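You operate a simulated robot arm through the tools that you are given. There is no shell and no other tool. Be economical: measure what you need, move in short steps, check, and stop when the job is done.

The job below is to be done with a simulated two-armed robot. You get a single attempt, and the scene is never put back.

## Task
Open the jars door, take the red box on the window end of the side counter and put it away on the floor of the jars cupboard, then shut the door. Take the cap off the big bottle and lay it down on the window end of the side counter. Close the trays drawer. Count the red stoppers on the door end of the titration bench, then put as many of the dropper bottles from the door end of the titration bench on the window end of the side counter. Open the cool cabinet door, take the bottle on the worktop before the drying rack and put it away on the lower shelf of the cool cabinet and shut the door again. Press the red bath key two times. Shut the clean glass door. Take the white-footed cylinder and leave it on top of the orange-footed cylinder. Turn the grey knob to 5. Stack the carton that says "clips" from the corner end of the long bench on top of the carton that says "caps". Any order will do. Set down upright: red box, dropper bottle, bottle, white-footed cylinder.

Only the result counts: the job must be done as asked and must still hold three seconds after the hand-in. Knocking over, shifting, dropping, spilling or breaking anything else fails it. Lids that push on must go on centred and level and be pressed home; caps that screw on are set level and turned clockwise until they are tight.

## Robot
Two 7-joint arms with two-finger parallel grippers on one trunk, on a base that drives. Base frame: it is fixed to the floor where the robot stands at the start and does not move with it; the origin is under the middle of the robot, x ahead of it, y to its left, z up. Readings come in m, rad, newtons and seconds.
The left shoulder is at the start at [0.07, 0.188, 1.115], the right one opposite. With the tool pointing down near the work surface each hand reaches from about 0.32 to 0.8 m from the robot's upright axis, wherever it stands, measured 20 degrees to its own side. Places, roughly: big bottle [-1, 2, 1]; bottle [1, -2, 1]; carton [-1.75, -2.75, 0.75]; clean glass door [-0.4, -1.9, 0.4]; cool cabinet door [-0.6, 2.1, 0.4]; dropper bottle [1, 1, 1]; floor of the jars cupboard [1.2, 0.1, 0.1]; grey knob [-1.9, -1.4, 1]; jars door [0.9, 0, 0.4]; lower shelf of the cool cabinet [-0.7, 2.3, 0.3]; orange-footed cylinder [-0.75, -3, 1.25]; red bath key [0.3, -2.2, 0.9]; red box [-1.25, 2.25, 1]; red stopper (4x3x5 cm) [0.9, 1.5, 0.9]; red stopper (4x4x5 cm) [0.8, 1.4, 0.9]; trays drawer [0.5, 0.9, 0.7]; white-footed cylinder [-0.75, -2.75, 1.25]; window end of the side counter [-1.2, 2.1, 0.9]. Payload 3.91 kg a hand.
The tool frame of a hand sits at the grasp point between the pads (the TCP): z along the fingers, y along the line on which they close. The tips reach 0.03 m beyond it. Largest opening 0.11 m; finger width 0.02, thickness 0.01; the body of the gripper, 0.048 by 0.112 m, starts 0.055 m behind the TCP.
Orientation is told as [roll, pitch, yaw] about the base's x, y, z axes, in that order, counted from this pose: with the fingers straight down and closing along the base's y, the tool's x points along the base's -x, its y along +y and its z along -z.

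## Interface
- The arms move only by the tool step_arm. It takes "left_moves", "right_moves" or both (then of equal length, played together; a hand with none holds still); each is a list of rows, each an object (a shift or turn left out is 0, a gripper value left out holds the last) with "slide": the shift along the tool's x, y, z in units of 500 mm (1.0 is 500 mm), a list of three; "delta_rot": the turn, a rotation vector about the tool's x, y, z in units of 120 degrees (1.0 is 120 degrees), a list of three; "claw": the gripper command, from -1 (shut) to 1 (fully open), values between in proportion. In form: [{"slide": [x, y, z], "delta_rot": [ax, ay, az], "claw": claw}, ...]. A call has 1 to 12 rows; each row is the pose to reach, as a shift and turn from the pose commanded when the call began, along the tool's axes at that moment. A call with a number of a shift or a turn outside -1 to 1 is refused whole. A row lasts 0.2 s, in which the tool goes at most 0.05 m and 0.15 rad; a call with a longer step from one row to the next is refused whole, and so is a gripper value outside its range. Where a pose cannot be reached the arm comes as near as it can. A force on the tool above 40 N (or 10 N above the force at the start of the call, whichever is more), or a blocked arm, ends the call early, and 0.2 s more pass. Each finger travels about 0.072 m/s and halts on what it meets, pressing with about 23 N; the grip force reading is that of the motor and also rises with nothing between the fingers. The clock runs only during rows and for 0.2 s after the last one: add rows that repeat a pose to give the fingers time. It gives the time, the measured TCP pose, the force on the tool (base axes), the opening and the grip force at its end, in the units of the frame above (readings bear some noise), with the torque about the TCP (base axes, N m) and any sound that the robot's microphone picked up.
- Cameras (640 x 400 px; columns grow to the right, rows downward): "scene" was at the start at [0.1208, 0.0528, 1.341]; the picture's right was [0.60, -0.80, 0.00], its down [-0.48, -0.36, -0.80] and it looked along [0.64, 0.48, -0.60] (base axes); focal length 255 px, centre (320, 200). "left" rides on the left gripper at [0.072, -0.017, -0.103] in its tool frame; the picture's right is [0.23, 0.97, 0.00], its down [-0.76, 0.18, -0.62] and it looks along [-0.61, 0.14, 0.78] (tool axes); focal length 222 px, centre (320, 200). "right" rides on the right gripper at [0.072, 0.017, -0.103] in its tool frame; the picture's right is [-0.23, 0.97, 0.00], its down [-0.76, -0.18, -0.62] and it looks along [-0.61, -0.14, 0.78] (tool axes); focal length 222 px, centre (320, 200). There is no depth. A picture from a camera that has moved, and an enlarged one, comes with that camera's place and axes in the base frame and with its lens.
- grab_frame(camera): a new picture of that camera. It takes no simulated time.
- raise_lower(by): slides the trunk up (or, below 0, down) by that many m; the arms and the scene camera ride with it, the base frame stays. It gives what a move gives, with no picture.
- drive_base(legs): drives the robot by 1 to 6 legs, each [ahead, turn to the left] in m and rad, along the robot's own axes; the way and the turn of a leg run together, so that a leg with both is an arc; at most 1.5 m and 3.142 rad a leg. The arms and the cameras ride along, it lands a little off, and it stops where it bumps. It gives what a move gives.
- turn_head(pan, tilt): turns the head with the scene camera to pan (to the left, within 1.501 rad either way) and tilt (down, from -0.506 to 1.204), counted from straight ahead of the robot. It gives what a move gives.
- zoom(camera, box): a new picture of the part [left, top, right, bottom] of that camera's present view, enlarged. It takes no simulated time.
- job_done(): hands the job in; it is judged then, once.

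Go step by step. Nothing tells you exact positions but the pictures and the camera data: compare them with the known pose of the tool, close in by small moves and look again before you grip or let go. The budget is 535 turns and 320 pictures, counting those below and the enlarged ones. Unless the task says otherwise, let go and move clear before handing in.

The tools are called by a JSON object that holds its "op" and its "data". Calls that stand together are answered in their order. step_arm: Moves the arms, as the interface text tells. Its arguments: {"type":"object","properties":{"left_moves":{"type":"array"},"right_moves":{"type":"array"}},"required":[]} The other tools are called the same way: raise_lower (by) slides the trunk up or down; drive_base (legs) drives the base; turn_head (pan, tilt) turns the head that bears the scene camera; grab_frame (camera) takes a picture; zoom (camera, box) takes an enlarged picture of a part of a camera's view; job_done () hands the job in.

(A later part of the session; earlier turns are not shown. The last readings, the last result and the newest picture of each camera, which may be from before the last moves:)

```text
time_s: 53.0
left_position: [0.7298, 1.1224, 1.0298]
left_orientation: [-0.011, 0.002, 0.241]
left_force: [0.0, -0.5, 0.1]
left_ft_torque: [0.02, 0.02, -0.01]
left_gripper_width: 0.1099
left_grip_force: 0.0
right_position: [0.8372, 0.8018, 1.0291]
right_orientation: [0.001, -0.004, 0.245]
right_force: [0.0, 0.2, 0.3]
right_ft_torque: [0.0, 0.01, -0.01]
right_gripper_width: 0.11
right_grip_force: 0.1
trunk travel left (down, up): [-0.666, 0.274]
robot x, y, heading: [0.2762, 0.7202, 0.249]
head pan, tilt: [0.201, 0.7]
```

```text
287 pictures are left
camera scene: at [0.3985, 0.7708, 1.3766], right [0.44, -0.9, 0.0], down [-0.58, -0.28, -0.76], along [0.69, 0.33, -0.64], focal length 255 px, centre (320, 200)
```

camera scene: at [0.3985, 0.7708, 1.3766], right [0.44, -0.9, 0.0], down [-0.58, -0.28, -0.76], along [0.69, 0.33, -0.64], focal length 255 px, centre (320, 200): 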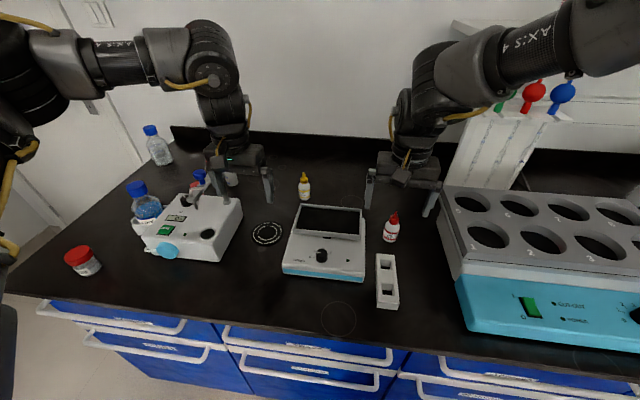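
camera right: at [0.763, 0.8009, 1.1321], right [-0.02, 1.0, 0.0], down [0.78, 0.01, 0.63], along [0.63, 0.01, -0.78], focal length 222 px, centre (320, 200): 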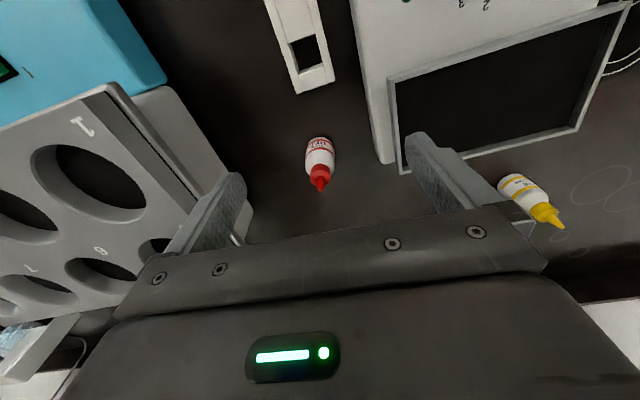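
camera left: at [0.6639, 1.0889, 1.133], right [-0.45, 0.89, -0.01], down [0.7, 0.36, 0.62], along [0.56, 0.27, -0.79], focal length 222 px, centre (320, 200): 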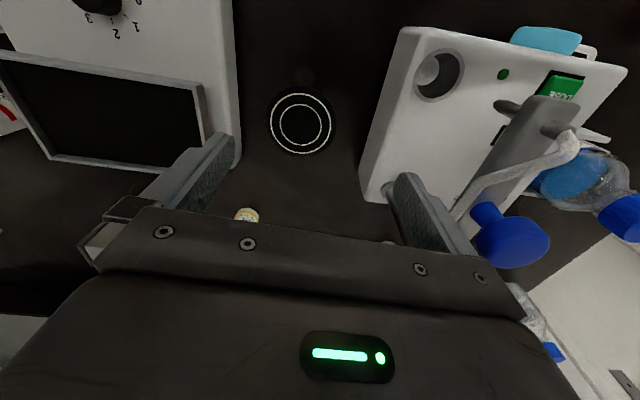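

Hands were stopped by reach at height; I try again now at this lower trunk position.

{"op": "step_arm", "data": {"left_moves": [{"slide": [-0.09, -0.04, 0]}, {"slide": [-0.18, -0.08, 0]}, {"slide": [-0.27, -0.12, 0]}, {"slide": [-0.358, -0.16, 0]}, {"slide": [-0.358, -0.195, 0]}], "right_moves": [{"slide": [-0.034, -0.02, 0]}, {"slide": [-0.068, -0.042, 0]}, {"slide": [-0.068, -0.042, 0]}, {"slide": [-0.068, -0.042, 0]}, {"slide": [-0.068, -0.042, 0]}]}}

{"op": "grab_frame", "data": {"camera": "left"}}

{"op": "grab_frame", "data": {"camera": "right"}}

```text
time_s: 54.2
left_position: [0.7436, 1.1376, 1.017]
left_orientation: [-0.012, 0.0, 0.241]
left_force: [1.4, -1.1, 0.1]
left_ft_torque: [0.0, 0.01, 0.03]
left_gripper_width: 0.1096
left_grip_force: 0.1
left hand out of reach, approached as far as the arm can: row 1, 2, 3, 4, 5
right_position: [0.8375, 0.8008, 1.0282]
right_orientation: [0.003, -0.004, 0.245]
right_force: [-0.3, -0.5, 0.4]
right_ft_torque: [0.03, 0.04, -0.01]
right_gripper_width: 0.11
right_grip_force: 0.1
right hand out of reach, approached as far as the arm can: row 1, 2, 3, 4, 5
trunk travel left (down, up): [-0.666, 0.274]
robot x, y, heading: [0.27, 0.721, 0.254]
head pan, tilt: [0.201, 0.7]
```

```text
286 pictures are left
camera left: at [0.6768, 1.1038, 1.119], right [-0.45, 0.89, -0.01], down [0.7, 0.36, 0.62], along [0.56, 0.27, -0.78], focal length 222 px, centre (320, 200)
```

left: 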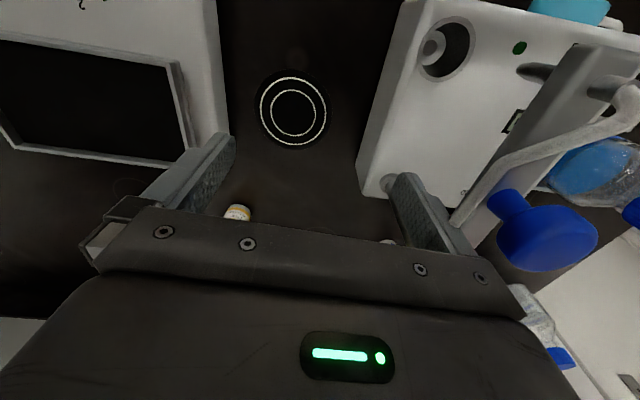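

```text
285 pictures are left
camera right: at [0.7633, 0.8007, 1.1319], right [-0.02, 1.0, 0.0], down [0.78, 0.01, 0.63], along [0.62, 0.01, -0.78], focal length 222 px, centre (320, 200)
```

right: 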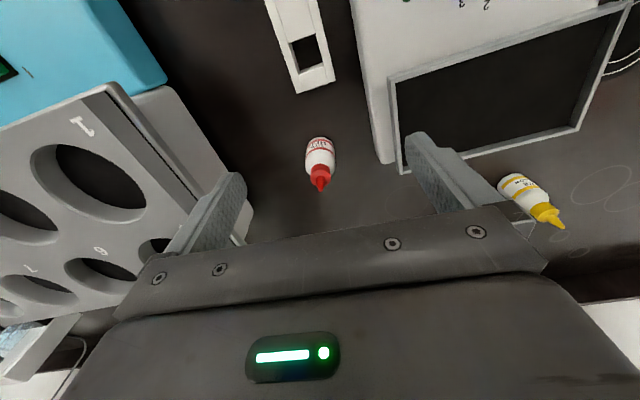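

Commands evidently accumulate beyond reach; the reach is better with the hand well below the shoulder. I raise the trunk by 0.2 and lower the hands relative to it over the bottles.

{"op": "raise_lower", "data": {"by": 0.2}}

{"op": "step_arm", "data": {"left_moves": [{"slide": [0.067, 0.067, 0]}, {"slide": [0.134, 0.134, 0]}, {"slide": [0.2, 0.2, 0]}, {"slide": [0.268, 0.268, 0]}, {"slide": [0.335, 0.335, 0]}, {"slide": [0.335, 0.335, 0.085]}, {"slide": [0.335, 0.335, 0.17]}, {"slide": [0.335, 0.335, 0.255]}, {"slide": [0.335, 0.335, 0.34]}, {"slide": [0.335, 0.335, 0.425]}, {"slide": [0.335, 0.335, 0.5]}], "right_moves": [{"slide": [0.072, 0.034, 0]}, {"slide": [0.072, 0.034, 0]}, {"slide": [0.072, 0.034, 0]}, {"slide": [0.072, 0.034, 0]}, {"slide": [0.072, 0.034, 0]}, {"slide": [0.072, 0.034, 0.08]}, {"slide": [0.072, 0.034, 0.16]}, {"slide": [0.072, 0.034, 0.24]}, {"slide": [0.072, 0.034, 0.32]}, {"slide": [0.072, 0.034, 0.36]}, {"slide": [0.072, 0.034, 0.4]}]}}

{"op": "grab_frame", "data": {"camera": "left"}}

{"op": "grab_frame", "data": {"camera": "right"}}

{"op": "grab_frame", "data": {"camera": "scene"}}

```text
time_s: 56.3
left_position: [0.7426, 1.1366, 1.2157]
left_orientation: [-0.013, 0.002, 0.24]
left_force: [-0.4, -0.3, -0.2]
left_ft_torque: [-0.01, 0.02, 0.03]
left_gripper_width: 0.1101
left_grip_force: 0.1
right_position: [0.8382, 0.8026, 1.2284]
right_orientation: [0.003, -0.002, 0.245]
right_force: [0.2, 0.3, -0.8]
right_ft_torque: [0.03, 0.0, -0.02]
right_gripper_width: 0.1098
right_grip_force: 0.0
trunk travel left (down, up): [-0.866, 0.074]
robot x, y, heading: [0.2684, 0.7213, 0.246]
head pan, tilt: [0.201, 0.7]
```

```text
time_s: 58.7
left_position: [0.5392, 1.2571, 0.9607]
left_orientation: [-0.013, 0.002, 0.242]
left_force: [-0.6, 0.5, -0.3]
left_ft_torque: [-0.03, 0.01, 0.0]
left_gripper_width: 0.1099
left_grip_force: 0.0
right_position: [0.8014, 0.8103, 1.0305]
right_orientation: [0.001, -0.004, 0.246]
right_force: [0.1, 0.1, -0.1]
right_ft_torque: [-0.05, -0.03, 0.0]
right_gripper_width: 0.1101
right_grip_force: 0.1
trunk travel left (down, up): [-0.866, 0.074]
robot x, y, heading: [0.2739, 0.7183, 0.249]
head pan, tilt: [0.201, 0.7]
```

```text
284 pictures are left
camera left: at [0.4728, 1.2249, 1.0652], right [-0.45, 0.89, -0.01], down [0.69, 0.36, 0.62], along [0.56, 0.27, -0.78], focal length 222 px, centre (320, 200)
```

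left: 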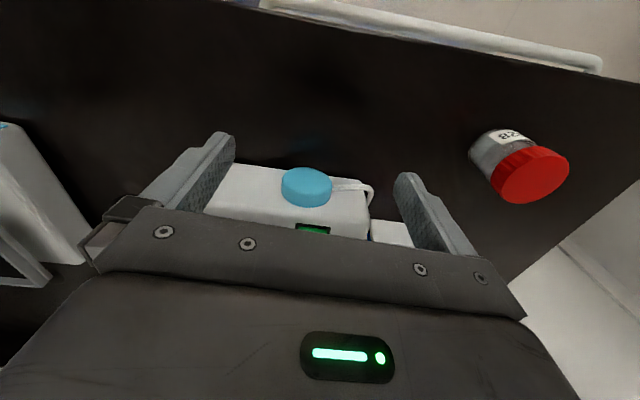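

```text
283 pictures are left
camera right: at [0.7266, 0.8088, 1.1339], right [-0.02, 1.0, 0.0], down [0.78, 0.01, 0.63], along [0.63, 0.01, -0.78], focal length 222 px, centre (320, 200)
```

right: 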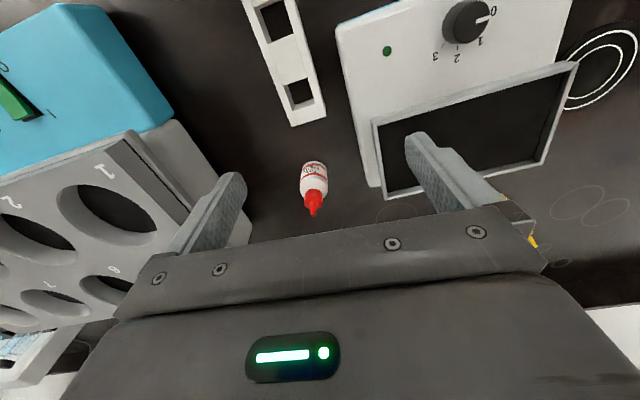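

```text
282 pictures are left
camera scene: at [0.3991, 0.772, 1.5767], right [0.44, -0.9, 0.0], down [-0.58, -0.28, -0.76], along [0.69, 0.33, -0.64], focal length 255 px, centre (320, 200)
```

scene: 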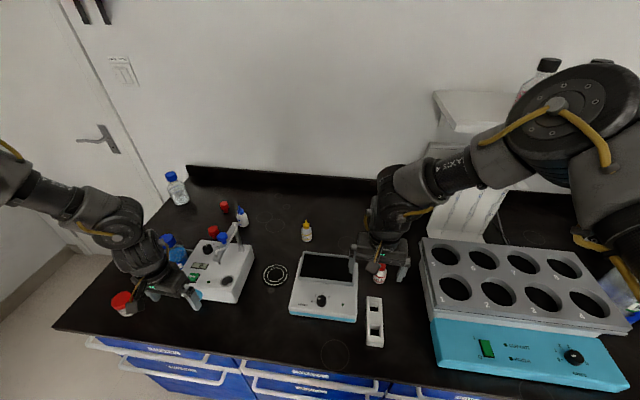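

Commands start from the actual pose. Red is at (0.877,0.800). I lift the left hand over the dispenser toward yellow and bring the right one above red.

{"op": "step_arm", "data": {"left_moves": [{"slide": [0, 0, -0.09]}, {"slide": [0, 0, -0.18]}, {"slide": [0, 0, -0.26]}, {"slide": [-0.073, -0.062, -0.26]}, {"slide": [-0.147, -0.125, -0.26]}, {"slide": [-0.22, -0.187, -0.26]}, {"slide": [-0.293, -0.25, -0.26]}, {"slide": [-0.367, -0.312, -0.26]}, {"slide": [-0.44, -0.375, -0.26]}, {"slide": [-0.513, -0.437, -0.26]}, {"slide": [-0.587, -0.5, -0.26]}, {"slide": [-0.65, -0.55, -0.26]}], "right_moves": [{"slide": [-0.07, -0.028, 0]}, {"slide": [-0.141, -0.057, 0]}, {"slide": [-0.141, -0.057, 0]}, {"slide": [-0.141, -0.057, 0]}, {"slide": [-0.141, -0.057, 0]}, {"slide": [-0.141, -0.057, 0]}, {"slide": [-0.141, -0.057, 0]}, {"slide": [-0.141, -0.057, 0]}, {"slide": [-0.141, -0.057, 0]}, {"slide": [-0.141, -0.057, 0]}, {"slide": [-0.141, -0.057, 0]}, {"slide": [-0.141, -0.057, 0]}]}}

{"op": "grab_frame", "data": {"camera": "left"}}

{"op": "grab_frame", "data": {"camera": "right"}}

```text
time_s: 61.3
left_position: [0.7429, 1.1545, 1.1371]
left_orientation: [-0.014, -0.003, 0.239]
left_force: [0.1, -0.1, 0.0]
left_ft_torque: [-0.01, 0.0, 0.02]
left_gripper_width: 0.1101
left_grip_force: 0.0
left hand out of reach, approached as far as the arm can: row 8, 9, 10, 11, 12
right_position: [0.822, 0.8106, 1.0377]
right_orientation: [0.002, -0.004, 0.241]
right_force: [0.1, 0.1, -0.6]
right_ft_torque: [-0.01, -0.05, 0.02]
right_gripper_width: 0.1099
right_grip_force: 0.0
right hand out of reach, approached as far as the arm can: row 1, 2, 3, 4, 5, 6, 7, 8, 9, 10, 11, 12
trunk travel left (down, up): [-0.866, 0.074]
robot x, y, heading: [0.2705, 0.7222, 0.251]
head pan, tilt: [0.201, 0.7]
```

```text
281 pictures are left
camera left: at [0.6761, 1.121, 1.2414], right [-0.45, 0.89, -0.01], down [0.69, 0.36, 0.62], along [0.56, 0.27, -0.78], focal length 222 px, centre (320, 200)
```

left: 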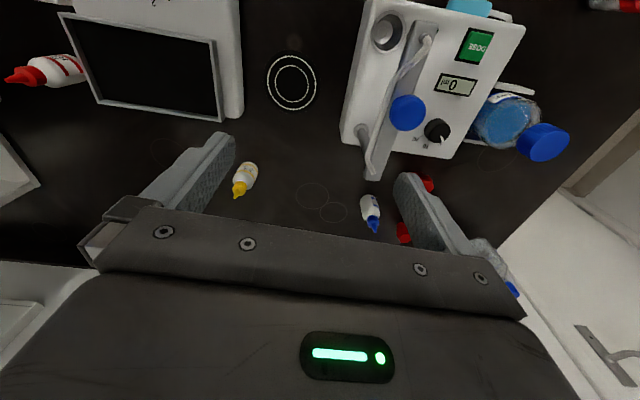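

```text
280 pictures are left
camera right: at [0.7468, 0.8097, 1.1411], right [-0.01, 1.0, 0.0], down [0.78, 0.01, 0.63], along [0.63, 0.01, -0.78], focal length 222 px, centre (320, 200)
```

right: 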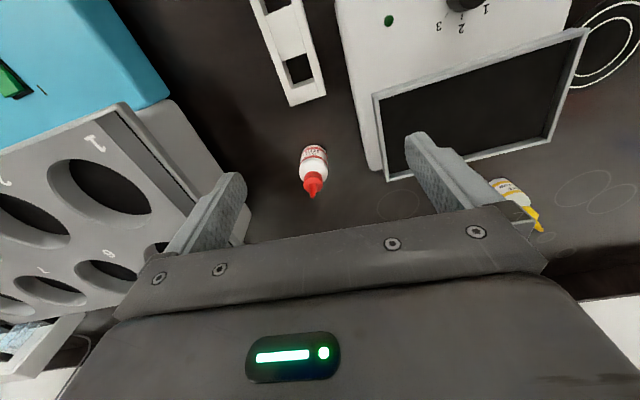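

Inward reach is limited; targets should lie ~20° to the hand's own side. I raise the right hand slightly and turn the robot left 0.25 rad for the red bottle.

{"op": "step_arm", "data": {"right_moves": [{"slide": [0, 0, -0.08]}, {"slide": [0, 0, -0.14]}]}}

{"op": "drive_base", "data": {"legs": [[0, 0.25]]}}

{"op": "grab_frame", "data": {"camera": "right"}}

```text
time_s: 61.9
left_position: [0.7429, 1.1536, 1.1386]
left_orientation: [-0.015, -0.001, 0.241]
left_force: [0.0, 0.7, -0.4]
left_ft_torque: [-0.03, -0.01, -0.01]
left_gripper_width: 0.1098
left_grip_force: 0.1
right_position: [0.8203, 0.8094, 1.1066]
right_orientation: [0.001, -0.005, 0.247]
right_force: [-0.4, -0.3, -0.1]
right_ft_torque: [0.01, 0.0, 0.02]
right_gripper_width: 0.11
right_grip_force: 0.1
trunk travel left (down, up): [-0.866, 0.074]
robot x, y, heading: [0.2734, 0.7216, 0.25]
head pan, tilt: [0.201, 0.7]
```

```text
time_s: 63.2
left_position: [0.6236, 1.2571, 1.1378]
left_orientation: [-0.013, 0.0, 0.49]
left_force: [0.6, 0.1, 0.1]
left_ft_torque: [0.02, 0.0, 0.03]
left_gripper_width: 0.1101
left_grip_force: 0.0
right_position: [0.7826, 0.9426, 1.1055]
right_orientation: [0.001, -0.003, 0.494]
right_force: [-0.1, 0.5, 0.2]
right_ft_torque: [-0.03, 0.0, -0.04]
right_gripper_width: 0.1101
right_grip_force: 0.0
trunk travel left (down, up): [-0.866, 0.074]
robot x, y, heading: [0.275, 0.7208, 0.506]
head pan, tilt: [0.201, 0.7]
```

```text
279 pictures are left
camera right: at [0.7115, 0.9234, 1.2095], right [-0.26, 0.97, 0.0], down [0.75, 0.2, 0.63], along [0.6, 0.17, -0.78], focal length 222 px, centre (320, 200)
```

right: 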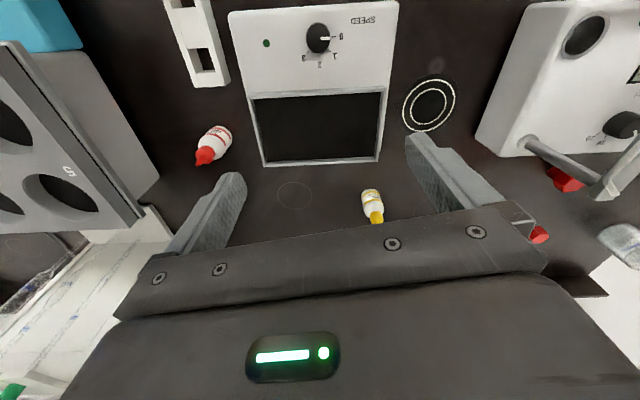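

{"op": "step_arm", "data": {"right_moves": [{"slide": [-0.008, -0.085, 0]}, {"slide": [-0.016, -0.17, 0]}, {"slide": [-0.024, -0.256, 0]}, {"slide": [-0.031, -0.341, 0]}, {"slide": [-0.031, -0.341, 0.07]}]}}

{"op": "grab_frame", "data": {"camera": "right"}}

```text
time_s: 64.4
left_position: [0.6243, 1.2573, 1.1373]
left_orientation: [-0.015, 0.0, 0.49]
left_force: [0.7, -0.2, -0.3]
left_ft_torque: [-0.01, 0.01, 0.01]
left_gripper_width: 0.11
left_grip_force: 0.0
right_position: [0.7779, 0.8371, 1.0938]
right_orientation: [-0.001, -0.008, 0.484]
right_force: [-0.6, 0.0, 0.6]
right_ft_torque: [0.0, 0.04, 0.02]
right_gripper_width: 0.11
right_grip_force: 0.1
right hand out of reach, approached as far as the arm can: row 1, 2, 3, 4, 5
trunk travel left (down, up): [-0.866, 0.074]
robot x, y, heading: [0.2773, 0.7177, 0.494]
head pan, tilt: [0.201, 0.7]
```

```text
278 pictures are left
camera right: at [0.705, 0.8184, 1.1985], right [-0.25, 0.97, 0.0], down [0.75, 0.2, 0.63], along [0.61, 0.16, -0.78], focal length 222 px, centre (320, 200)
```

right: 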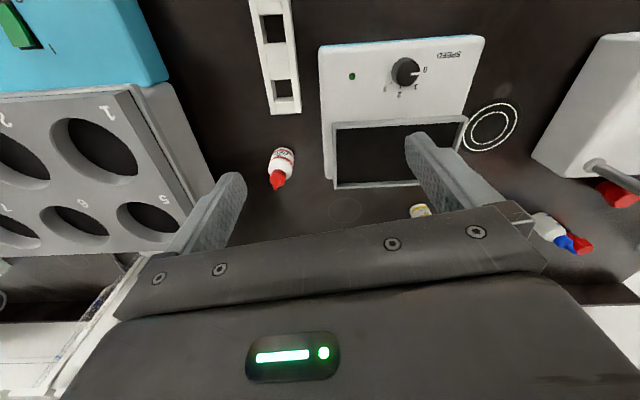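

{"op": "turn_head", "data": {"pan": -0.4, "tilt": 0.3}}

{"op": "grab_frame", "data": {"camera": "scene"}}

```text
time_s: 65.4
left_position: [0.6212, 1.2569, 1.1381]
left_orientation: [-0.014, -0.002, 0.491]
left_force: [-0.5, 1.0, -0.4]
left_ft_torque: [-0.02, -0.01, 0.01]
left_gripper_width: 0.1101
left_grip_force: 0.1
right_position: [0.7776, 0.8357, 1.0958]
right_orientation: [-0.001, -0.007, 0.483]
right_force: [0.9, 0.2, 0.5]
right_ft_torque: [0.02, -0.01, -0.04]
right_gripper_width: 0.1101
right_grip_force: 0.0
trunk travel left (down, up): [-0.866, 0.074]
robot x, y, heading: [0.2739, 0.7215, 0.506]
head pan, tilt: [-0.4, 0.3]
```

```text
277 pictures are left
camera scene: at [0.4102, 0.7547, 1.6127], right [0.1, -0.99, 0.0], down [-0.29, -0.03, -0.96], along [0.95, 0.1, -0.3], focal length 255 px, centre (320, 200)
```

scene: 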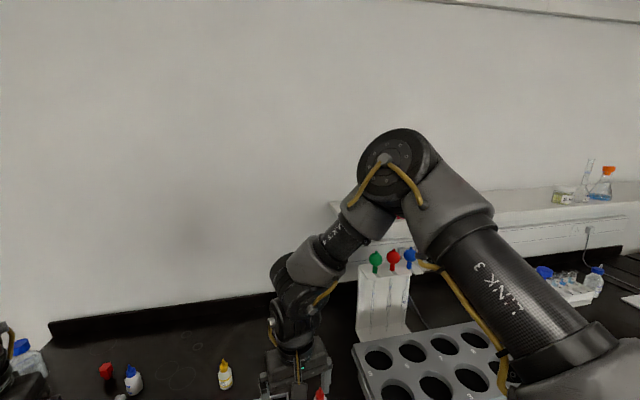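

I test what limits the right arm: small pure moves.

{"op": "step_arm", "data": {"right_moves": [{"slide": [0, -0.06, 0]}]}}

{"op": "step_arm", "data": {"right_moves": [{"slide": [0.06, 0, 0]}]}}

{"op": "step_arm", "data": {"right_moves": [{"slide": [0, -0.06, 0]}]}}

{"op": "step_arm", "data": {"right_moves": [{"slide": [-0.06, 0, 0]}]}}

```text
time_s: 65.8
left_position: [0.6225, 1.2556, 1.1381]
left_orientation: [-0.014, -0.004, 0.49]
left_force: [0.5, -1.4, 0.7]
left_ft_torque: [0.04, -0.03, 0.0]
left_gripper_width: 0.1102
left_grip_force: 0.1
right_position: [0.7687, 0.8198, 1.0985]
right_orientation: [0.002, -0.006, 0.491]
right_force: [-0.1, 0.3, -0.3]
right_ft_torque: [-0.03, 0.01, 0.03]
right_gripper_width: 0.1102
right_grip_force: 0.0
right hand out of reach, approached as far as the arm can: row 1
trunk travel left (down, up): [-0.866, 0.074]
robot x, y, heading: [0.2744, 0.7203, 0.503]
head pan, tilt: [-0.4, 0.3]
```

```text
time_s: 66.2
left_position: [0.6232, 1.2568, 1.1384]
left_orientation: [-0.014, -0.002, 0.489]
left_force: [0.0, -1.3, -0.1]
left_ft_torque: [-0.03, -0.02, 0.04]
left_gripper_width: 0.1102
left_grip_force: 0.1
right_position: [0.7439, 0.808, 1.0998]
right_orientation: [0.001, -0.005, 0.494]
right_force: [-0.6, 0.2, 0.6]
right_ft_torque: [0.03, -0.02, 0.0]
right_gripper_width: 0.1101
right_grip_force: 0.0
trunk travel left (down, up): [-0.866, 0.074]
robot x, y, heading: [0.2719, 0.7226, 0.493]
head pan, tilt: [-0.4, 0.3]
```

```text
time_s: 66.6
left_position: [0.6232, 1.2561, 1.1383]
left_orientation: [-0.013, -0.002, 0.491]
left_force: [0.1, 0.0, 0.0]
left_ft_torque: [0.0, 0.02, -0.01]
left_gripper_width: 0.1099
left_grip_force: 0.0
right_position: [0.7575, 0.7826, 1.1025]
right_orientation: [-0.001, -0.004, 0.488]
right_force: [0.3, 0.3, -0.3]
right_ft_torque: [0.01, 0.03, 0.0]
right_gripper_width: 0.11
right_grip_force: 0.1
right hand out of reach, approached as far as the arm can: row 1
trunk travel left (down, up): [-0.866, 0.074]
robot x, y, heading: [0.2742, 0.7175, 0.499]
head pan, tilt: [-0.4, 0.3]
```

```text
time_s: 67.0
left_position: [0.6228, 1.2581, 1.1366]
left_orientation: [-0.015, -0.001, 0.491]
left_force: [0.2, -0.1, -0.3]
left_ft_torque: [0.0, -0.01, 0.0]
left_gripper_width: 0.1098
left_grip_force: 0.0
right_position: [0.764, 0.8089, 1.1025]
right_orientation: [-0.001, -0.004, 0.491]
right_force: [-0.3, -0.1, 1.5]
right_ft_torque: [-0.01, 0.0, 0.02]
right_gripper_width: 0.1099
right_grip_force: 0.1
right hand out of reach, approached as far as the arm can: row 1
trunk travel left (down, up): [-0.866, 0.074]
robot x, y, heading: [0.2716, 0.7258, 0.499]
head pan, tilt: [-0.4, 0.3]
```

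Both arms bind when the arm azimuth decreases at fixed tool yaw – it looks like a wrist-roll limit. I turn the right tool clockwise (seen from above) by 45° and retry.

{"op": "step_arm", "data": {"right_moves": [{"delta_rot": [0, 0, 0.0625]}, {"delta_rot": [0, 0, 0.125]}, {"delta_rot": [0, 0, 0.1875]}, {"delta_rot": [0, 0, 0.25]}, {"delta_rot": [0, 0, 0.3125]}, {"delta_rot": [0, 0, 0.375]}]}}

{"op": "step_arm", "data": {"right_moves": [{"slide": [-0.06, -0.06, 0]}]}}

```text
time_s: 68.4
left_position: [0.6225, 1.257, 1.1378]
left_orientation: [-0.014, 0.0, 0.489]
left_force: [0.5, -0.3, -1.7]
left_ft_torque: [0.0, 0.0, -0.01]
left_gripper_width: 0.1099
left_grip_force: 0.1
right_position: [0.7648, 0.8049, 1.1038]
right_orientation: [0.003, -0.001, -0.293]
right_force: [0.4, 0.7, -0.9]
right_ft_torque: [0.0, 0.01, 0.01]
right_gripper_width: 0.1101
right_grip_force: 0.1
trunk travel left (down, up): [-0.866, 0.074]
robot x, y, heading: [0.2733, 0.7231, 0.499]
head pan, tilt: [-0.4, 0.3]
```

```text
time_s: 68.8
left_position: [0.6239, 1.2545, 1.1388]
left_orientation: [-0.01, -0.003, 0.49]
left_force: [0.7, -0.4, -0.3]
left_ft_torque: [0.02, -0.03, 0.02]
left_gripper_width: 0.1098
left_grip_force: 0.1
right_position: [0.7875, 0.7638, 1.1012]
right_orientation: [0.006, 0.001, -0.292]
right_force: [-0.1, -0.3, 0.8]
right_ft_torque: [0.03, 0.04, 0.01]
right_gripper_width: 0.1102
right_grip_force: 0.1
trunk travel left (down, up): [-0.866, 0.074]
robot x, y, heading: [0.2727, 0.7177, 0.502]
head pan, tilt: [-0.4, 0.3]
```

That frees it. Now move the right hand above the red dropper.

{"op": "step_arm", "data": {"right_moves": [{"slide": [-0.075, 0.06, 0]}, {"slide": [-0.151, 0.12, 0]}, {"slide": [-0.151, 0.12, 0.09]}]}}

{"op": "grab_frame", "data": {"camera": "right"}}

```text
time_s: 69.6
left_position: [0.6239, 1.2563, 1.1377]
left_orientation: [-0.014, -0.001, 0.49]
left_force: [0.0, 0.0, 0.4]
left_ft_torque: [-0.03, 0.01, 0.0]
left_gripper_width: 0.1099
left_grip_force: 0.0
right_position: [0.8795, 0.8057, 1.0597]
right_orientation: [0.005, 0.001, -0.291]
right_force: [0.5, 0.1, 0.6]
right_ft_torque: [-0.01, 0.0, 0.03]
right_gripper_width: 0.1101
right_grip_force: 0.0
trunk travel left (down, up): [-0.866, 0.074]
robot x, y, heading: [0.2713, 0.722, 0.499]
head pan, tilt: [-0.4, 0.3]
```

```text
276 pictures are left
camera right: at [0.8149, 0.8424, 1.163], right [0.5, 0.87, 0.0], down [0.68, -0.39, 0.62], along [0.54, -0.31, -0.78], focal length 222 px, centre (320, 200)
```

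right: 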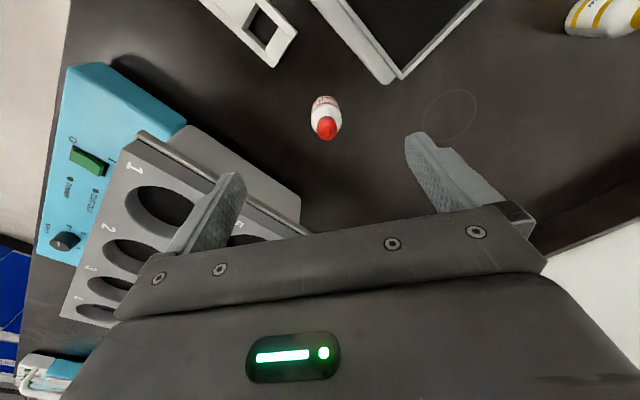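

Bottle at (0.887,0.8095). Narrow the opening and descend on it.

{"op": "step_arm", "data": {"right_moves": [{"slide": [-0.012, 0.012, 0], "claw": 0.2}, {"slide": [-0.012, 0.012, 0.08], "claw": 0.2}, {"slide": [-0.012, 0.012, 0.16], "claw": 0.2}, {"slide": [-0.012, 0.012, 0.24], "claw": 0.2}, {"slide": [-0.012, 0.012, 0.27], "claw": 0.2}]}}

{"op": "grab_frame", "data": {"camera": "right"}}

```text
time_s: 70.8
left_position: [0.6222, 1.257, 1.1375]
left_orientation: [-0.015, -0.001, 0.492]
left_force: [-0.3, 0.3, -1.3]
left_ft_torque: [-0.01, -0.02, 0.01]
left_gripper_width: 0.11
left_grip_force: 0.1
right_position: [0.8839, 0.8085, 0.9208]
right_orientation: [0.004, 0.001, -0.291]
right_force: [-0.6, 0.7, -0.2]
right_ft_torque: [-0.03, -0.02, 0.01]
right_gripper_width: 0.0659
right_grip_force: 0.0
trunk travel left (down, up): [-0.866, 0.074]
robot x, y, heading: [0.2727, 0.7226, 0.501]
head pan, tilt: [-0.4, 0.3]
```

```text
275 pictures are left
camera right: at [0.8192, 0.8459, 1.0261], right [0.5, 0.87, 0.0], down [0.68, -0.39, 0.62], along [0.54, -0.31, -0.78], focal length 222 px, centre (320, 200)
```

right: 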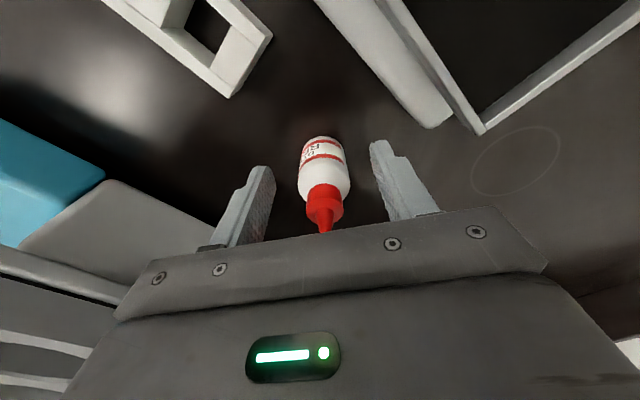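

Bottle is centred between fingers. Grip and lift.

{"op": "step_arm", "data": {"right_moves": [{"claw": -1}, {"claw": -1}, {"claw": -1}, {"claw": -1}]}}

{"op": "step_arm", "data": {"right_moves": [{"slide": [0, 0, -0.08]}, {"slide": [0, 0, -0.17]}, {"slide": [0, 0, -0.26]}, {"slide": [0, 0, -0.35]}, {"slide": [0, 0, -0.4]}]}}

{"op": "grab_frame", "data": {"camera": "right"}}

```text
time_s: 71.8
left_position: [0.6225, 1.2572, 1.1369]
left_orientation: [-0.014, -0.002, 0.49]
left_force: [-0.4, 0.2, 0.0]
left_ft_torque: [0.02, -0.02, 0.02]
left_gripper_width: 0.1101
left_grip_force: 0.1
right_position: [0.8839, 0.8083, 0.9235]
right_orientation: [0.004, -0.002, -0.292]
right_force: [0.2, 0.0, 0.6]
right_ft_torque: [-0.02, -0.01, -0.02]
right_gripper_width: 0.0
right_grip_force: 23.3
trunk travel left (down, up): [-0.866, 0.074]
robot x, y, heading: [0.2696, 0.7216, 0.494]
head pan, tilt: [-0.4, 0.3]
```

```text
time_s: 73.0
left_position: [0.6216, 1.2579, 1.1376]
left_orientation: [-0.014, 0.0, 0.49]
left_force: [0.3, -0.2, -0.5]
left_ft_torque: [-0.05, 0.01, -0.01]
left_gripper_width: 0.11
left_grip_force: 0.1
right_position: [0.8815, 0.8071, 1.1235]
right_orientation: [0.002, 0.0, -0.292]
right_force: [0.3, -1.5, 0.0]
right_ft_torque: [0.0, 0.03, 0.02]
right_gripper_width: 0.0
right_grip_force: 22.5
trunk travel left (down, up): [-0.866, 0.074]
robot x, y, heading: [0.2661, 0.7231, 0.497]
head pan, tilt: [-0.4, 0.3]
```

```text
274 pictures are left
camera right: at [0.8174, 0.8438, 1.2272], right [0.5, 0.87, 0.0], down [0.68, -0.39, 0.62], along [0.54, -0.31, -0.78], focal length 222 px, centre (320, 200)
```

right: 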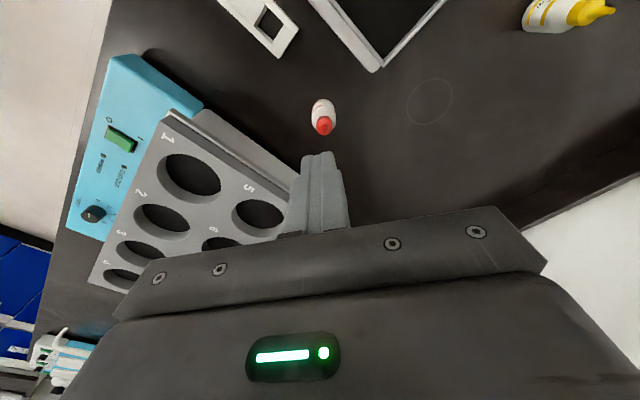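

The grip closed to 0 — the bottle squirted out ~2 cm forward, still standing at about (0.904,0.80). I reopen, realign and descend lower.

{"op": "step_arm", "data": {"right_moves": [{"slide": [-0.048, 0, 0], "claw": 0.2}, {"slide": [-0.048, 0, 0.09], "claw": 0.2}, {"slide": [-0.048, 0, 0.18], "claw": 0.2}, {"slide": [-0.048, 0, 0.26], "claw": 0.2}, {"slide": [-0.048, 0, 0.34], "claw": 0.2}, {"slide": [-0.048, 0, 0.4], "claw": 0.2}]}}

{"op": "grab_frame", "data": {"camera": "right"}}

```text
time_s: 74.4
left_position: [0.6221, 1.257, 1.1368]
left_orientation: [-0.013, 0.0, 0.491]
left_force: [0.0, 1.0, 0.0]
left_ft_torque: [0.0, 0.01, 0.0]
left_gripper_width: 0.1101
left_grip_force: 0.0
right_position: [0.902, 0.7981, 0.9226]
right_orientation: [0.005, -0.002, -0.291]
right_force: [0.7, -0.1, 0.3]
right_ft_torque: [0.02, 0.0, -0.03]
right_gripper_width: 0.0662
right_grip_force: 0.0
trunk travel left (down, up): [-0.866, 0.074]
robot x, y, heading: [0.2701, 0.7215, 0.498]
head pan, tilt: [-0.4, 0.3]
```

```text
273 pictures are left
camera right: at [0.8375, 0.8354, 1.0266], right [0.5, 0.87, 0.0], down [0.68, -0.39, 0.62], along [0.54, -0.31, -0.78], focal length 222 px, centre (320, 200)
```

right: 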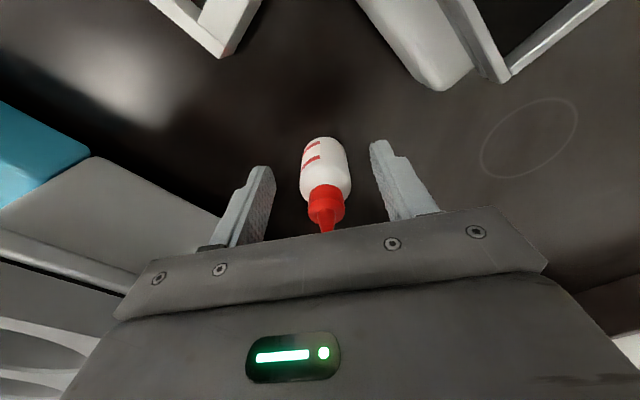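

Looks centred again. I close in stages and watch.

{"op": "step_arm", "data": {"right_moves": [{"slide": [-0.004, 0.004, 0.02], "claw": -0.27}, {"slide": [-0.004, 0.004, 0.02], "claw": -0.27}]}}

{"op": "grab_frame", "data": {"camera": "right"}}

```text
time_s: 75.0
left_position: [0.6224, 1.2568, 1.1368]
left_orientation: [-0.014, -0.004, 0.491]
left_force: [0.3, 0.2, -0.1]
left_ft_torque: [0.0, 0.02, -0.01]
left_gripper_width: 0.11
left_grip_force: 0.0
right_position: [0.9061, 0.7997, 0.9138]
right_orientation: [0.004, 0.0, -0.292]
right_force: [-0.2, -0.4, 0.4]
right_ft_torque: [-0.02, 0.01, 0.0]
right_gripper_width: 0.0401
right_grip_force: 0.1
trunk travel left (down, up): [-0.866, 0.074]
robot x, y, heading: [0.271, 0.717, 0.495]
head pan, tilt: [-0.4, 0.3]
```

```text
272 pictures are left
camera right: at [0.8414, 0.8368, 1.0174], right [0.5, 0.87, 0.0], down [0.68, -0.39, 0.62], along [0.54, -0.31, -0.78], focal length 222 px, centre (320, 200)
```

right: 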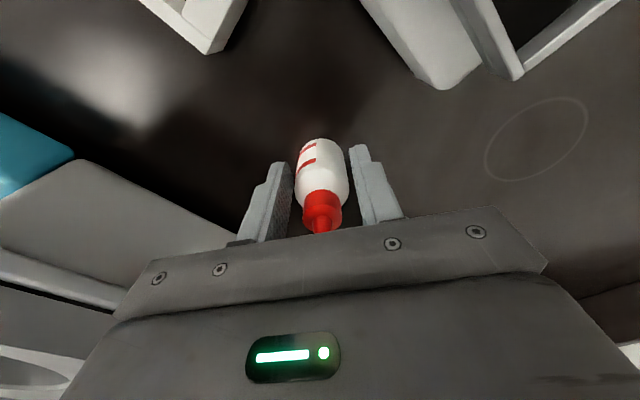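

{"op": "step_arm", "data": {"right_moves": [{"claw": -0.5}, {"claw": -0.5}]}}

{"op": "grab_frame", "data": {"camera": "right"}}

```text
time_s: 75.6
left_position: [0.6229, 1.2577, 1.1378]
left_orientation: [-0.015, -0.002, 0.491]
left_force: [0.1, 0.0, 0.6]
left_ft_torque: [-0.03, 0.03, 0.01]
left_gripper_width: 0.1098
left_grip_force: 0.0
right_position: [0.9064, 0.7995, 0.9143]
right_orientation: [0.005, 0.0, -0.293]
right_force: [-0.2, 0.0, 0.0]
right_ft_torque: [0.0, -0.02, -0.03]
right_gripper_width: 0.0275
right_grip_force: 0.0
trunk travel left (down, up): [-0.866, 0.074]
robot x, y, heading: [0.2718, 0.7214, 0.501]
head pan, tilt: [-0.4, 0.3]
```

```text
271 pictures are left
camera right: at [0.8414, 0.8368, 1.0176], right [0.5, 0.87, 0.0], down [0.68, -0.39, 0.62], along [0.54, -0.31, -0.78], focal length 222 px, centre (320, 200)
```

right: 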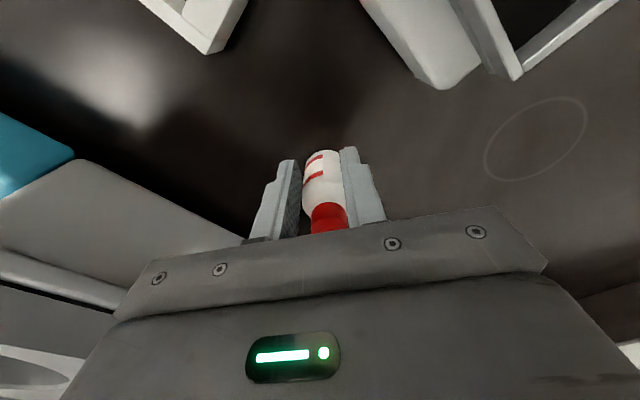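

The bottle sits forward of the fingers and slips out. I reopen, and use this known offset (~2 cm forward) to calibrate.

{"op": "step_arm", "data": {"right_moves": [{"claw": 0.2}, {"claw": 0.2}]}}

{"op": "grab_frame", "data": {"camera": "right"}}

{"op": "turn_head", "data": {"pan": -0.35, "tilt": 0.75}}

{"op": "zoom", "data": {"camera": "scene", "box": [240, 130, 400, 230]}}

```text
time_s: 76.2
left_position: [0.6228, 1.2571, 1.1376]
left_orientation: [-0.013, -0.002, 0.492]
left_force: [-0.3, 0.3, 0.7]
left_ft_torque: [0.02, -0.01, 0.02]
left_gripper_width: 0.1101
left_grip_force: 0.0
right_position: [0.9061, 0.7998, 0.9135]
right_orientation: [0.003, -0.001, -0.291]
right_force: [0.4, 0.8, -0.7]
right_ft_torque: [-0.01, 0.01, 0.01]
right_gripper_width: 0.0661
right_grip_force: 0.1
trunk travel left (down, up): [-0.866, 0.074]
robot x, y, heading: [0.2735, 0.7223, 0.497]
head pan, tilt: [-0.4, 0.3]
```

```text
270 pictures are left
camera right: at [0.8414, 0.8368, 1.0176], right [0.5, 0.87, 0.0], down [0.68, -0.39, 0.62], along [0.54, -0.31, -0.78], focal length 222 px, centre (320, 200)
```

right: 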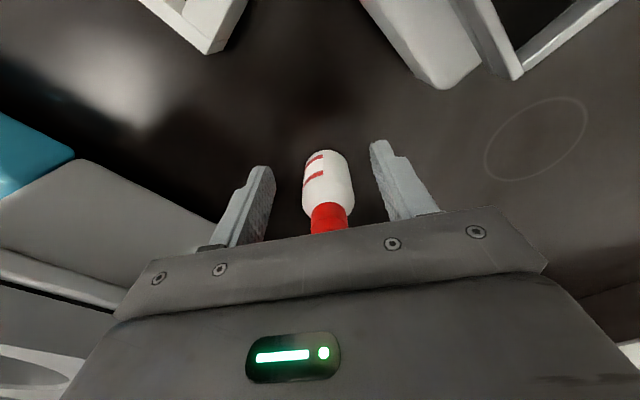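

```text
time_s: 77.1
left_position: [0.622, 1.2568, 1.138]
left_orientation: [-0.013, -0.002, 0.49]
left_force: [0.4, -0.4, -0.2]
left_ft_torque: [0.04, 0.01, -0.02]
left_gripper_width: 0.11
left_grip_force: 0.1
right_position: [0.906, 0.8015, 0.9135]
right_orientation: [0.005, -0.002, -0.291]
right_force: [-0.5, 0.0, 0.4]
right_ft_torque: [0.0, 0.02, 0.02]
right_gripper_width: 0.066
right_grip_force: 0.1
trunk travel left (down, up): [-0.866, 0.074]
robot x, y, heading: [0.2704, 0.723, 0.503]
head pan, tilt: [-0.351, 0.75]
```

```text
4.00 times, centred on (320, 180) of scene
camera zoom: at [0.3996, 0.7575, 1.5725], right [0.15, -0.99, 0.0], down [-0.67, -0.1, -0.73], along [0.72, 0.11, -0.68], focal length 1020 px, centre (320, 280)
```

zoom: 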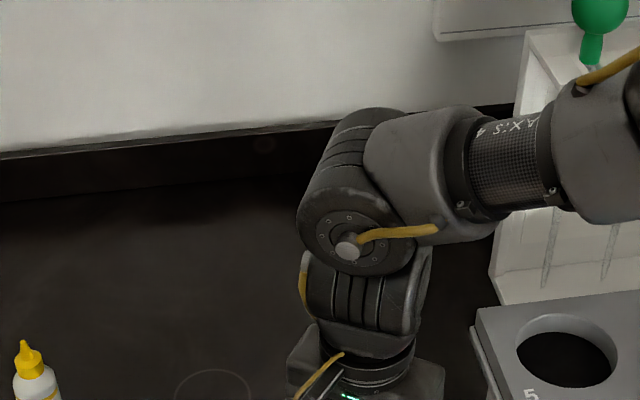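

Bias is about 1 cm: I shift forward 2.2 cm and close in stages.

{"op": "step_arm", "data": {"right_moves": [{"slide": [-0.022, 0.004, 0]}, {"slide": [-0.044, 0.006, 0]}, {"slide": [-0.044, 0.006, 0], "claw": -0.27}, {"slide": [-0.044, 0.006, 0], "claw": -0.27}]}}

{"op": "grab_frame", "data": {"camera": "right"}}

```text
time_s: 78.1
left_position: [0.6228, 1.2564, 1.1376]
left_orientation: [-0.014, -0.001, 0.492]
left_force: [0.7, -0.2, 0.0]
left_ft_torque: [0.0, 0.03, -0.01]
left_gripper_width: 0.1098
left_grip_force: 0.0
right_position: [0.9295, 0.7983, 0.9135]
right_orientation: [0.004, -0.001, -0.293]
right_force: [0.2, 0.8, -0.1]
right_ft_torque: [0.0, 0.02, 0.0]
right_gripper_width: 0.04
right_grip_force: 0.1
trunk travel left (down, up): [-0.866, 0.074]
robot x, y, heading: [0.2683, 0.7239, 0.501]
head pan, tilt: [-0.351, 0.75]
```

```text
268 pictures are left
camera right: at [0.8643, 0.835, 1.0173], right [0.5, 0.87, 0.0], down [0.68, -0.39, 0.62], along [0.54, -0.31, -0.78], focal length 222 px, centre (320, 200)
```

right: 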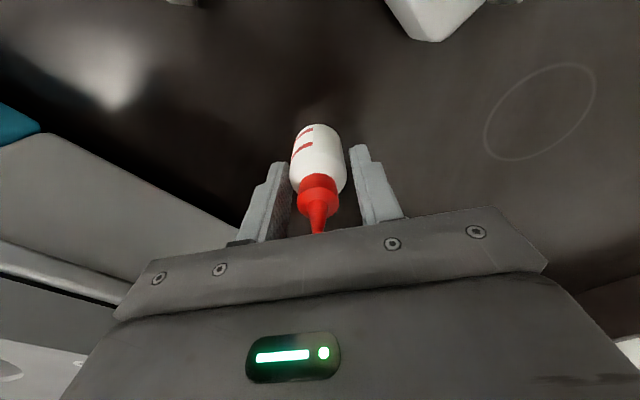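

{"op": "step_arm", "data": {"right_moves": [{"slide": [0, -0.008, 0], "claw": -0.4}, {"slide": [0, -0.008, 0], "claw": -0.5}, {"slide": [0, -0.008, 0], "claw": -0.5}]}}

{"op": "grab_frame", "data": {"camera": "right"}}

```text
time_s: 78.9
left_position: [0.6225, 1.2574, 1.1375]
left_orientation: [-0.014, 0.0, 0.49]
left_force: [0.1, 1.4, 0.4]
left_ft_torque: [0.02, -0.05, 0.04]
left_gripper_width: 0.1102
left_grip_force: 0.1
right_position: [0.9281, 0.7934, 0.9131]
right_orientation: [0.003, -0.002, -0.29]
right_force: [0.0, -0.1, 0.7]
right_ft_torque: [0.01, 0.0, 0.0]
right_gripper_width: 0.0345
right_grip_force: 23.7
trunk travel left (down, up): [-0.866, 0.074]
robot x, y, heading: [0.2722, 0.7213, 0.502]
head pan, tilt: [-0.351, 0.75]
```

```text
267 pictures are left
camera right: at [0.8635, 0.8316, 1.0177], right [0.5, 0.87, 0.0], down [0.68, -0.39, 0.62], along [0.54, -0.31, -0.78], focal length 222 px, centre (320, 200)
```

right: 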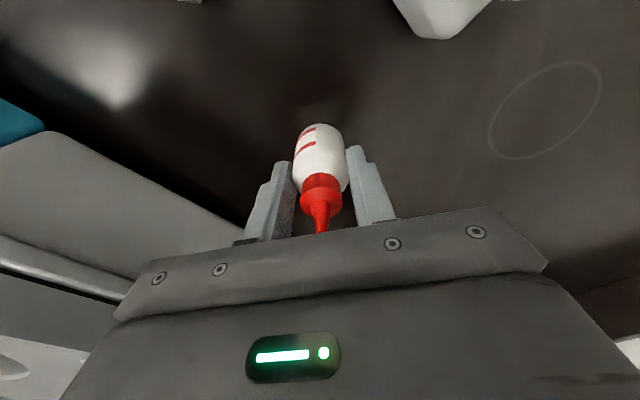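

Gripped (34.5 mm, 23.7 N). I lift it, retract the right hand, and turn the left tool 45° clockwise too.

{"op": "step_arm", "data": {"right_moves": [{"slide": [0, 0, -0.05], "claw": -1}, {"slide": [0, 0, -0.13]}, {"slide": [0, 0, -0.21]}, {"slide": [0, 0, -0.29]}, {"slide": [0, 0, -0.37]}, {"slide": [0, 0, -0.42]}, {"slide": [0.07, -0.07, -0.42]}, {"slide": [0.14, -0.14, -0.42]}, {"slide": [0.21, -0.21, -0.42]}, {"slide": [0.28, -0.28, -0.42]}], "left_moves": [{"delta_rot": [0, 0, 0.0625]}, {"delta_rot": [0, 0, 0.125]}, {"delta_rot": [0, 0, 0.1875]}, {"delta_rot": [0, 0, 0.25]}, {"delta_rot": [0, 0, 0.3125]}, {"delta_rot": [0, 0, 0.375]}, {"delta_rot": [0, 0, 0.375]}, {"delta_rot": [0, 0, 0.375]}, {"delta_rot": [0, 0, 0.375]}, {"delta_rot": [0, 0, 0.375]}]}}

{"op": "drive_base", "data": {"legs": [[0, -0.35]]}}

{"op": "grab_frame", "data": {"camera": "left"}}

{"op": "grab_frame", "data": {"camera": "right"}}

```text
time_s: 81.1
left_position: [0.6215, 1.2554, 1.1385]
left_orientation: [-0.008, -0.013, -0.295]
left_force: [-1.0, 0.8, 1.4]
left_ft_torque: [0.02, -0.05, -0.02]
left_gripper_width: 0.1098
left_grip_force: 0.0
right_position: [0.7514, 0.6967, 1.1238]
right_orientation: [0.007, -0.002, -0.291]
right_force: [-0.2, 0.1, -1.0]
right_ft_torque: [0.0, -0.04, 0.01]
right_gripper_width: 0.0345
right_grip_force: 23.4
trunk travel left (down, up): [-0.866, 0.074]
robot x, y, heading: [0.2692, 0.7198, 0.497]
head pan, tilt: [-0.351, 0.75]
```

```text
time_s: 82.6
left_position: [0.789, 1.1003, 1.1382]
left_orientation: [-0.011, -0.012, -0.655]
left_force: [0.4, -0.8, -1.2]
left_ft_torque: [0.02, -0.02, 0.02]
left_gripper_width: 0.1098
left_grip_force: 0.0
right_position: [0.7131, 0.5314, 1.1251]
right_orientation: [0.005, -0.003, -0.652]
right_force: [-1.2, 0.1, -0.2]
right_ft_torque: [0.0, -0.01, -0.02]
right_gripper_width: 0.0346
right_grip_force: 22.8
trunk travel left (down, up): [-0.866, 0.074]
robot x, y, heading: [0.272, 0.7232, 0.14]
head pan, tilt: [-0.351, 0.75]
```

```text
266 pictures are left
camera left: at [0.7203, 1.132, 1.2396], right [0.41, 0.91, -0.01], down [0.71, -0.31, 0.63], along [0.57, -0.27, -0.78], focal length 222 px, centre (320, 200)
```

left: 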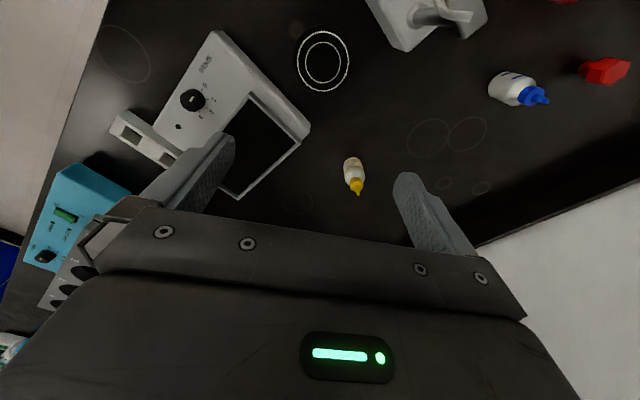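

```text
265 pictures are left
camera right: at [0.6652, 0.5894, 1.2286], right [0.77, 0.64, 0.0], down [0.5, -0.6, 0.62], along [0.4, -0.48, -0.78], focal length 222 px, centre (320, 200)
```

right: 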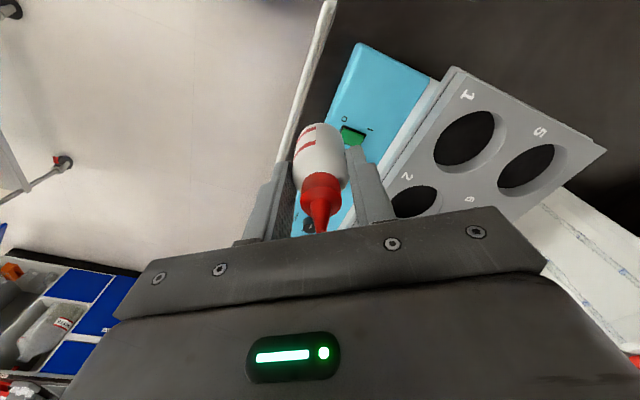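

Red is held well. Yellow at ≈(0.936,1.094); left hand moves over it.

{"op": "step_arm", "data": {"left_moves": [{"slide": [-0.08, 0.057, 0], "claw": 0.3}, {"slide": [-0.16, 0.113, 0]}, {"slide": [-0.24, 0.17, 0]}, {"slide": [-0.24, 0.17, 0.09]}, {"slide": [-0.24, 0.17, 0.17]}]}}

{"op": "grab_frame", "data": {"camera": "left"}}

```text
time_s: 83.8
left_position: [0.8034, 1.1395, 1.1219]
left_orientation: [-0.009, -0.013, -0.655]
left_force: [0.9, -0.2, 1.3]
left_ft_torque: [0.03, 0.01, -0.03]
left_gripper_width: 0.0719
left_grip_force: 0.0
left hand out of reach, approached as far as the arm can: row 1, 2, 3, 4, 5
right_position: [0.7124, 0.5308, 1.1247]
right_orientation: [0.005, -0.003, -0.651]
right_force: [-0.8, -0.7, 0.1]
right_ft_torque: [0.0, 0.01, -0.01]
right_gripper_width: 0.0348
right_grip_force: 22.7
trunk travel left (down, up): [-0.866, 0.074]
robot x, y, heading: [0.2708, 0.7189, 0.142]
head pan, tilt: [-0.351, 0.75]
```

```text
264 pictures are left
camera left: at [0.7359, 1.1706, 1.2249], right [0.41, 0.91, -0.01], down [0.71, -0.31, 0.63], along [0.57, -0.27, -0.77], focal length 222 px, centre (320, 200)
```

left: 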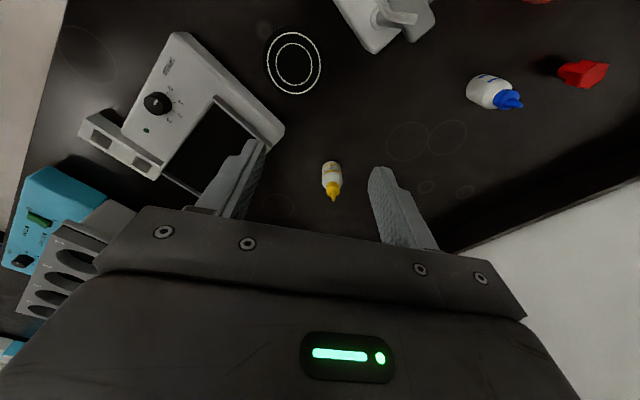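

{"op": "step_arm", "data": {"left_moves": [{"slide": [0, 0, 0.09]}, {"slide": [0, 0, 0.18]}, {"slide": [-0.06, 0.04, 0.19]}, {"slide": [-0.12, 0.08, 0.19]}, {"slide": [-0.18, 0.12, 0.19]}]}}

{"op": "grab_frame", "data": {"camera": "left"}}

```text
time_s: 85.0
left_position: [0.7966, 1.1697, 1.0831]
left_orientation: [-0.008, -0.012, -0.654]
left_force: [-1.5, 0.0, 0.0]
left_ft_torque: [-0.04, -0.05, -0.03]
left_gripper_width: 0.0715
left_grip_force: 0.1
left hand out of reach, approached as far as the arm can: row 1, 2, 3, 4, 5
right_position: [0.7152, 0.5296, 1.1239]
right_orientation: [0.004, -0.001, -0.652]
right_force: [-0.3, 0.3, 0.2]
right_ft_torque: [-0.01, -0.01, -0.01]
right_gripper_width: 0.0345
right_grip_force: 22.4
trunk travel left (down, up): [-0.866, 0.074]
robot x, y, heading: [0.2707, 0.7258, 0.142]
head pan, tilt: [-0.351, 0.75]
```

```text
263 pictures are left
camera left: at [0.7279, 1.2, 1.1857], right [0.41, 0.91, -0.01], down [0.71, -0.31, 0.63], along [0.57, -0.27, -0.78], focal length 222 px, centre (320, 200)
```

left: 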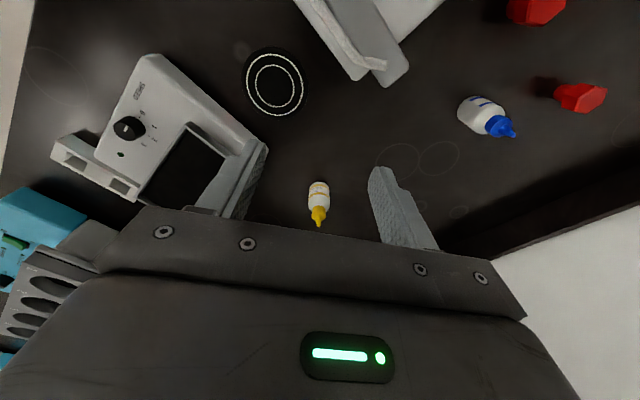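

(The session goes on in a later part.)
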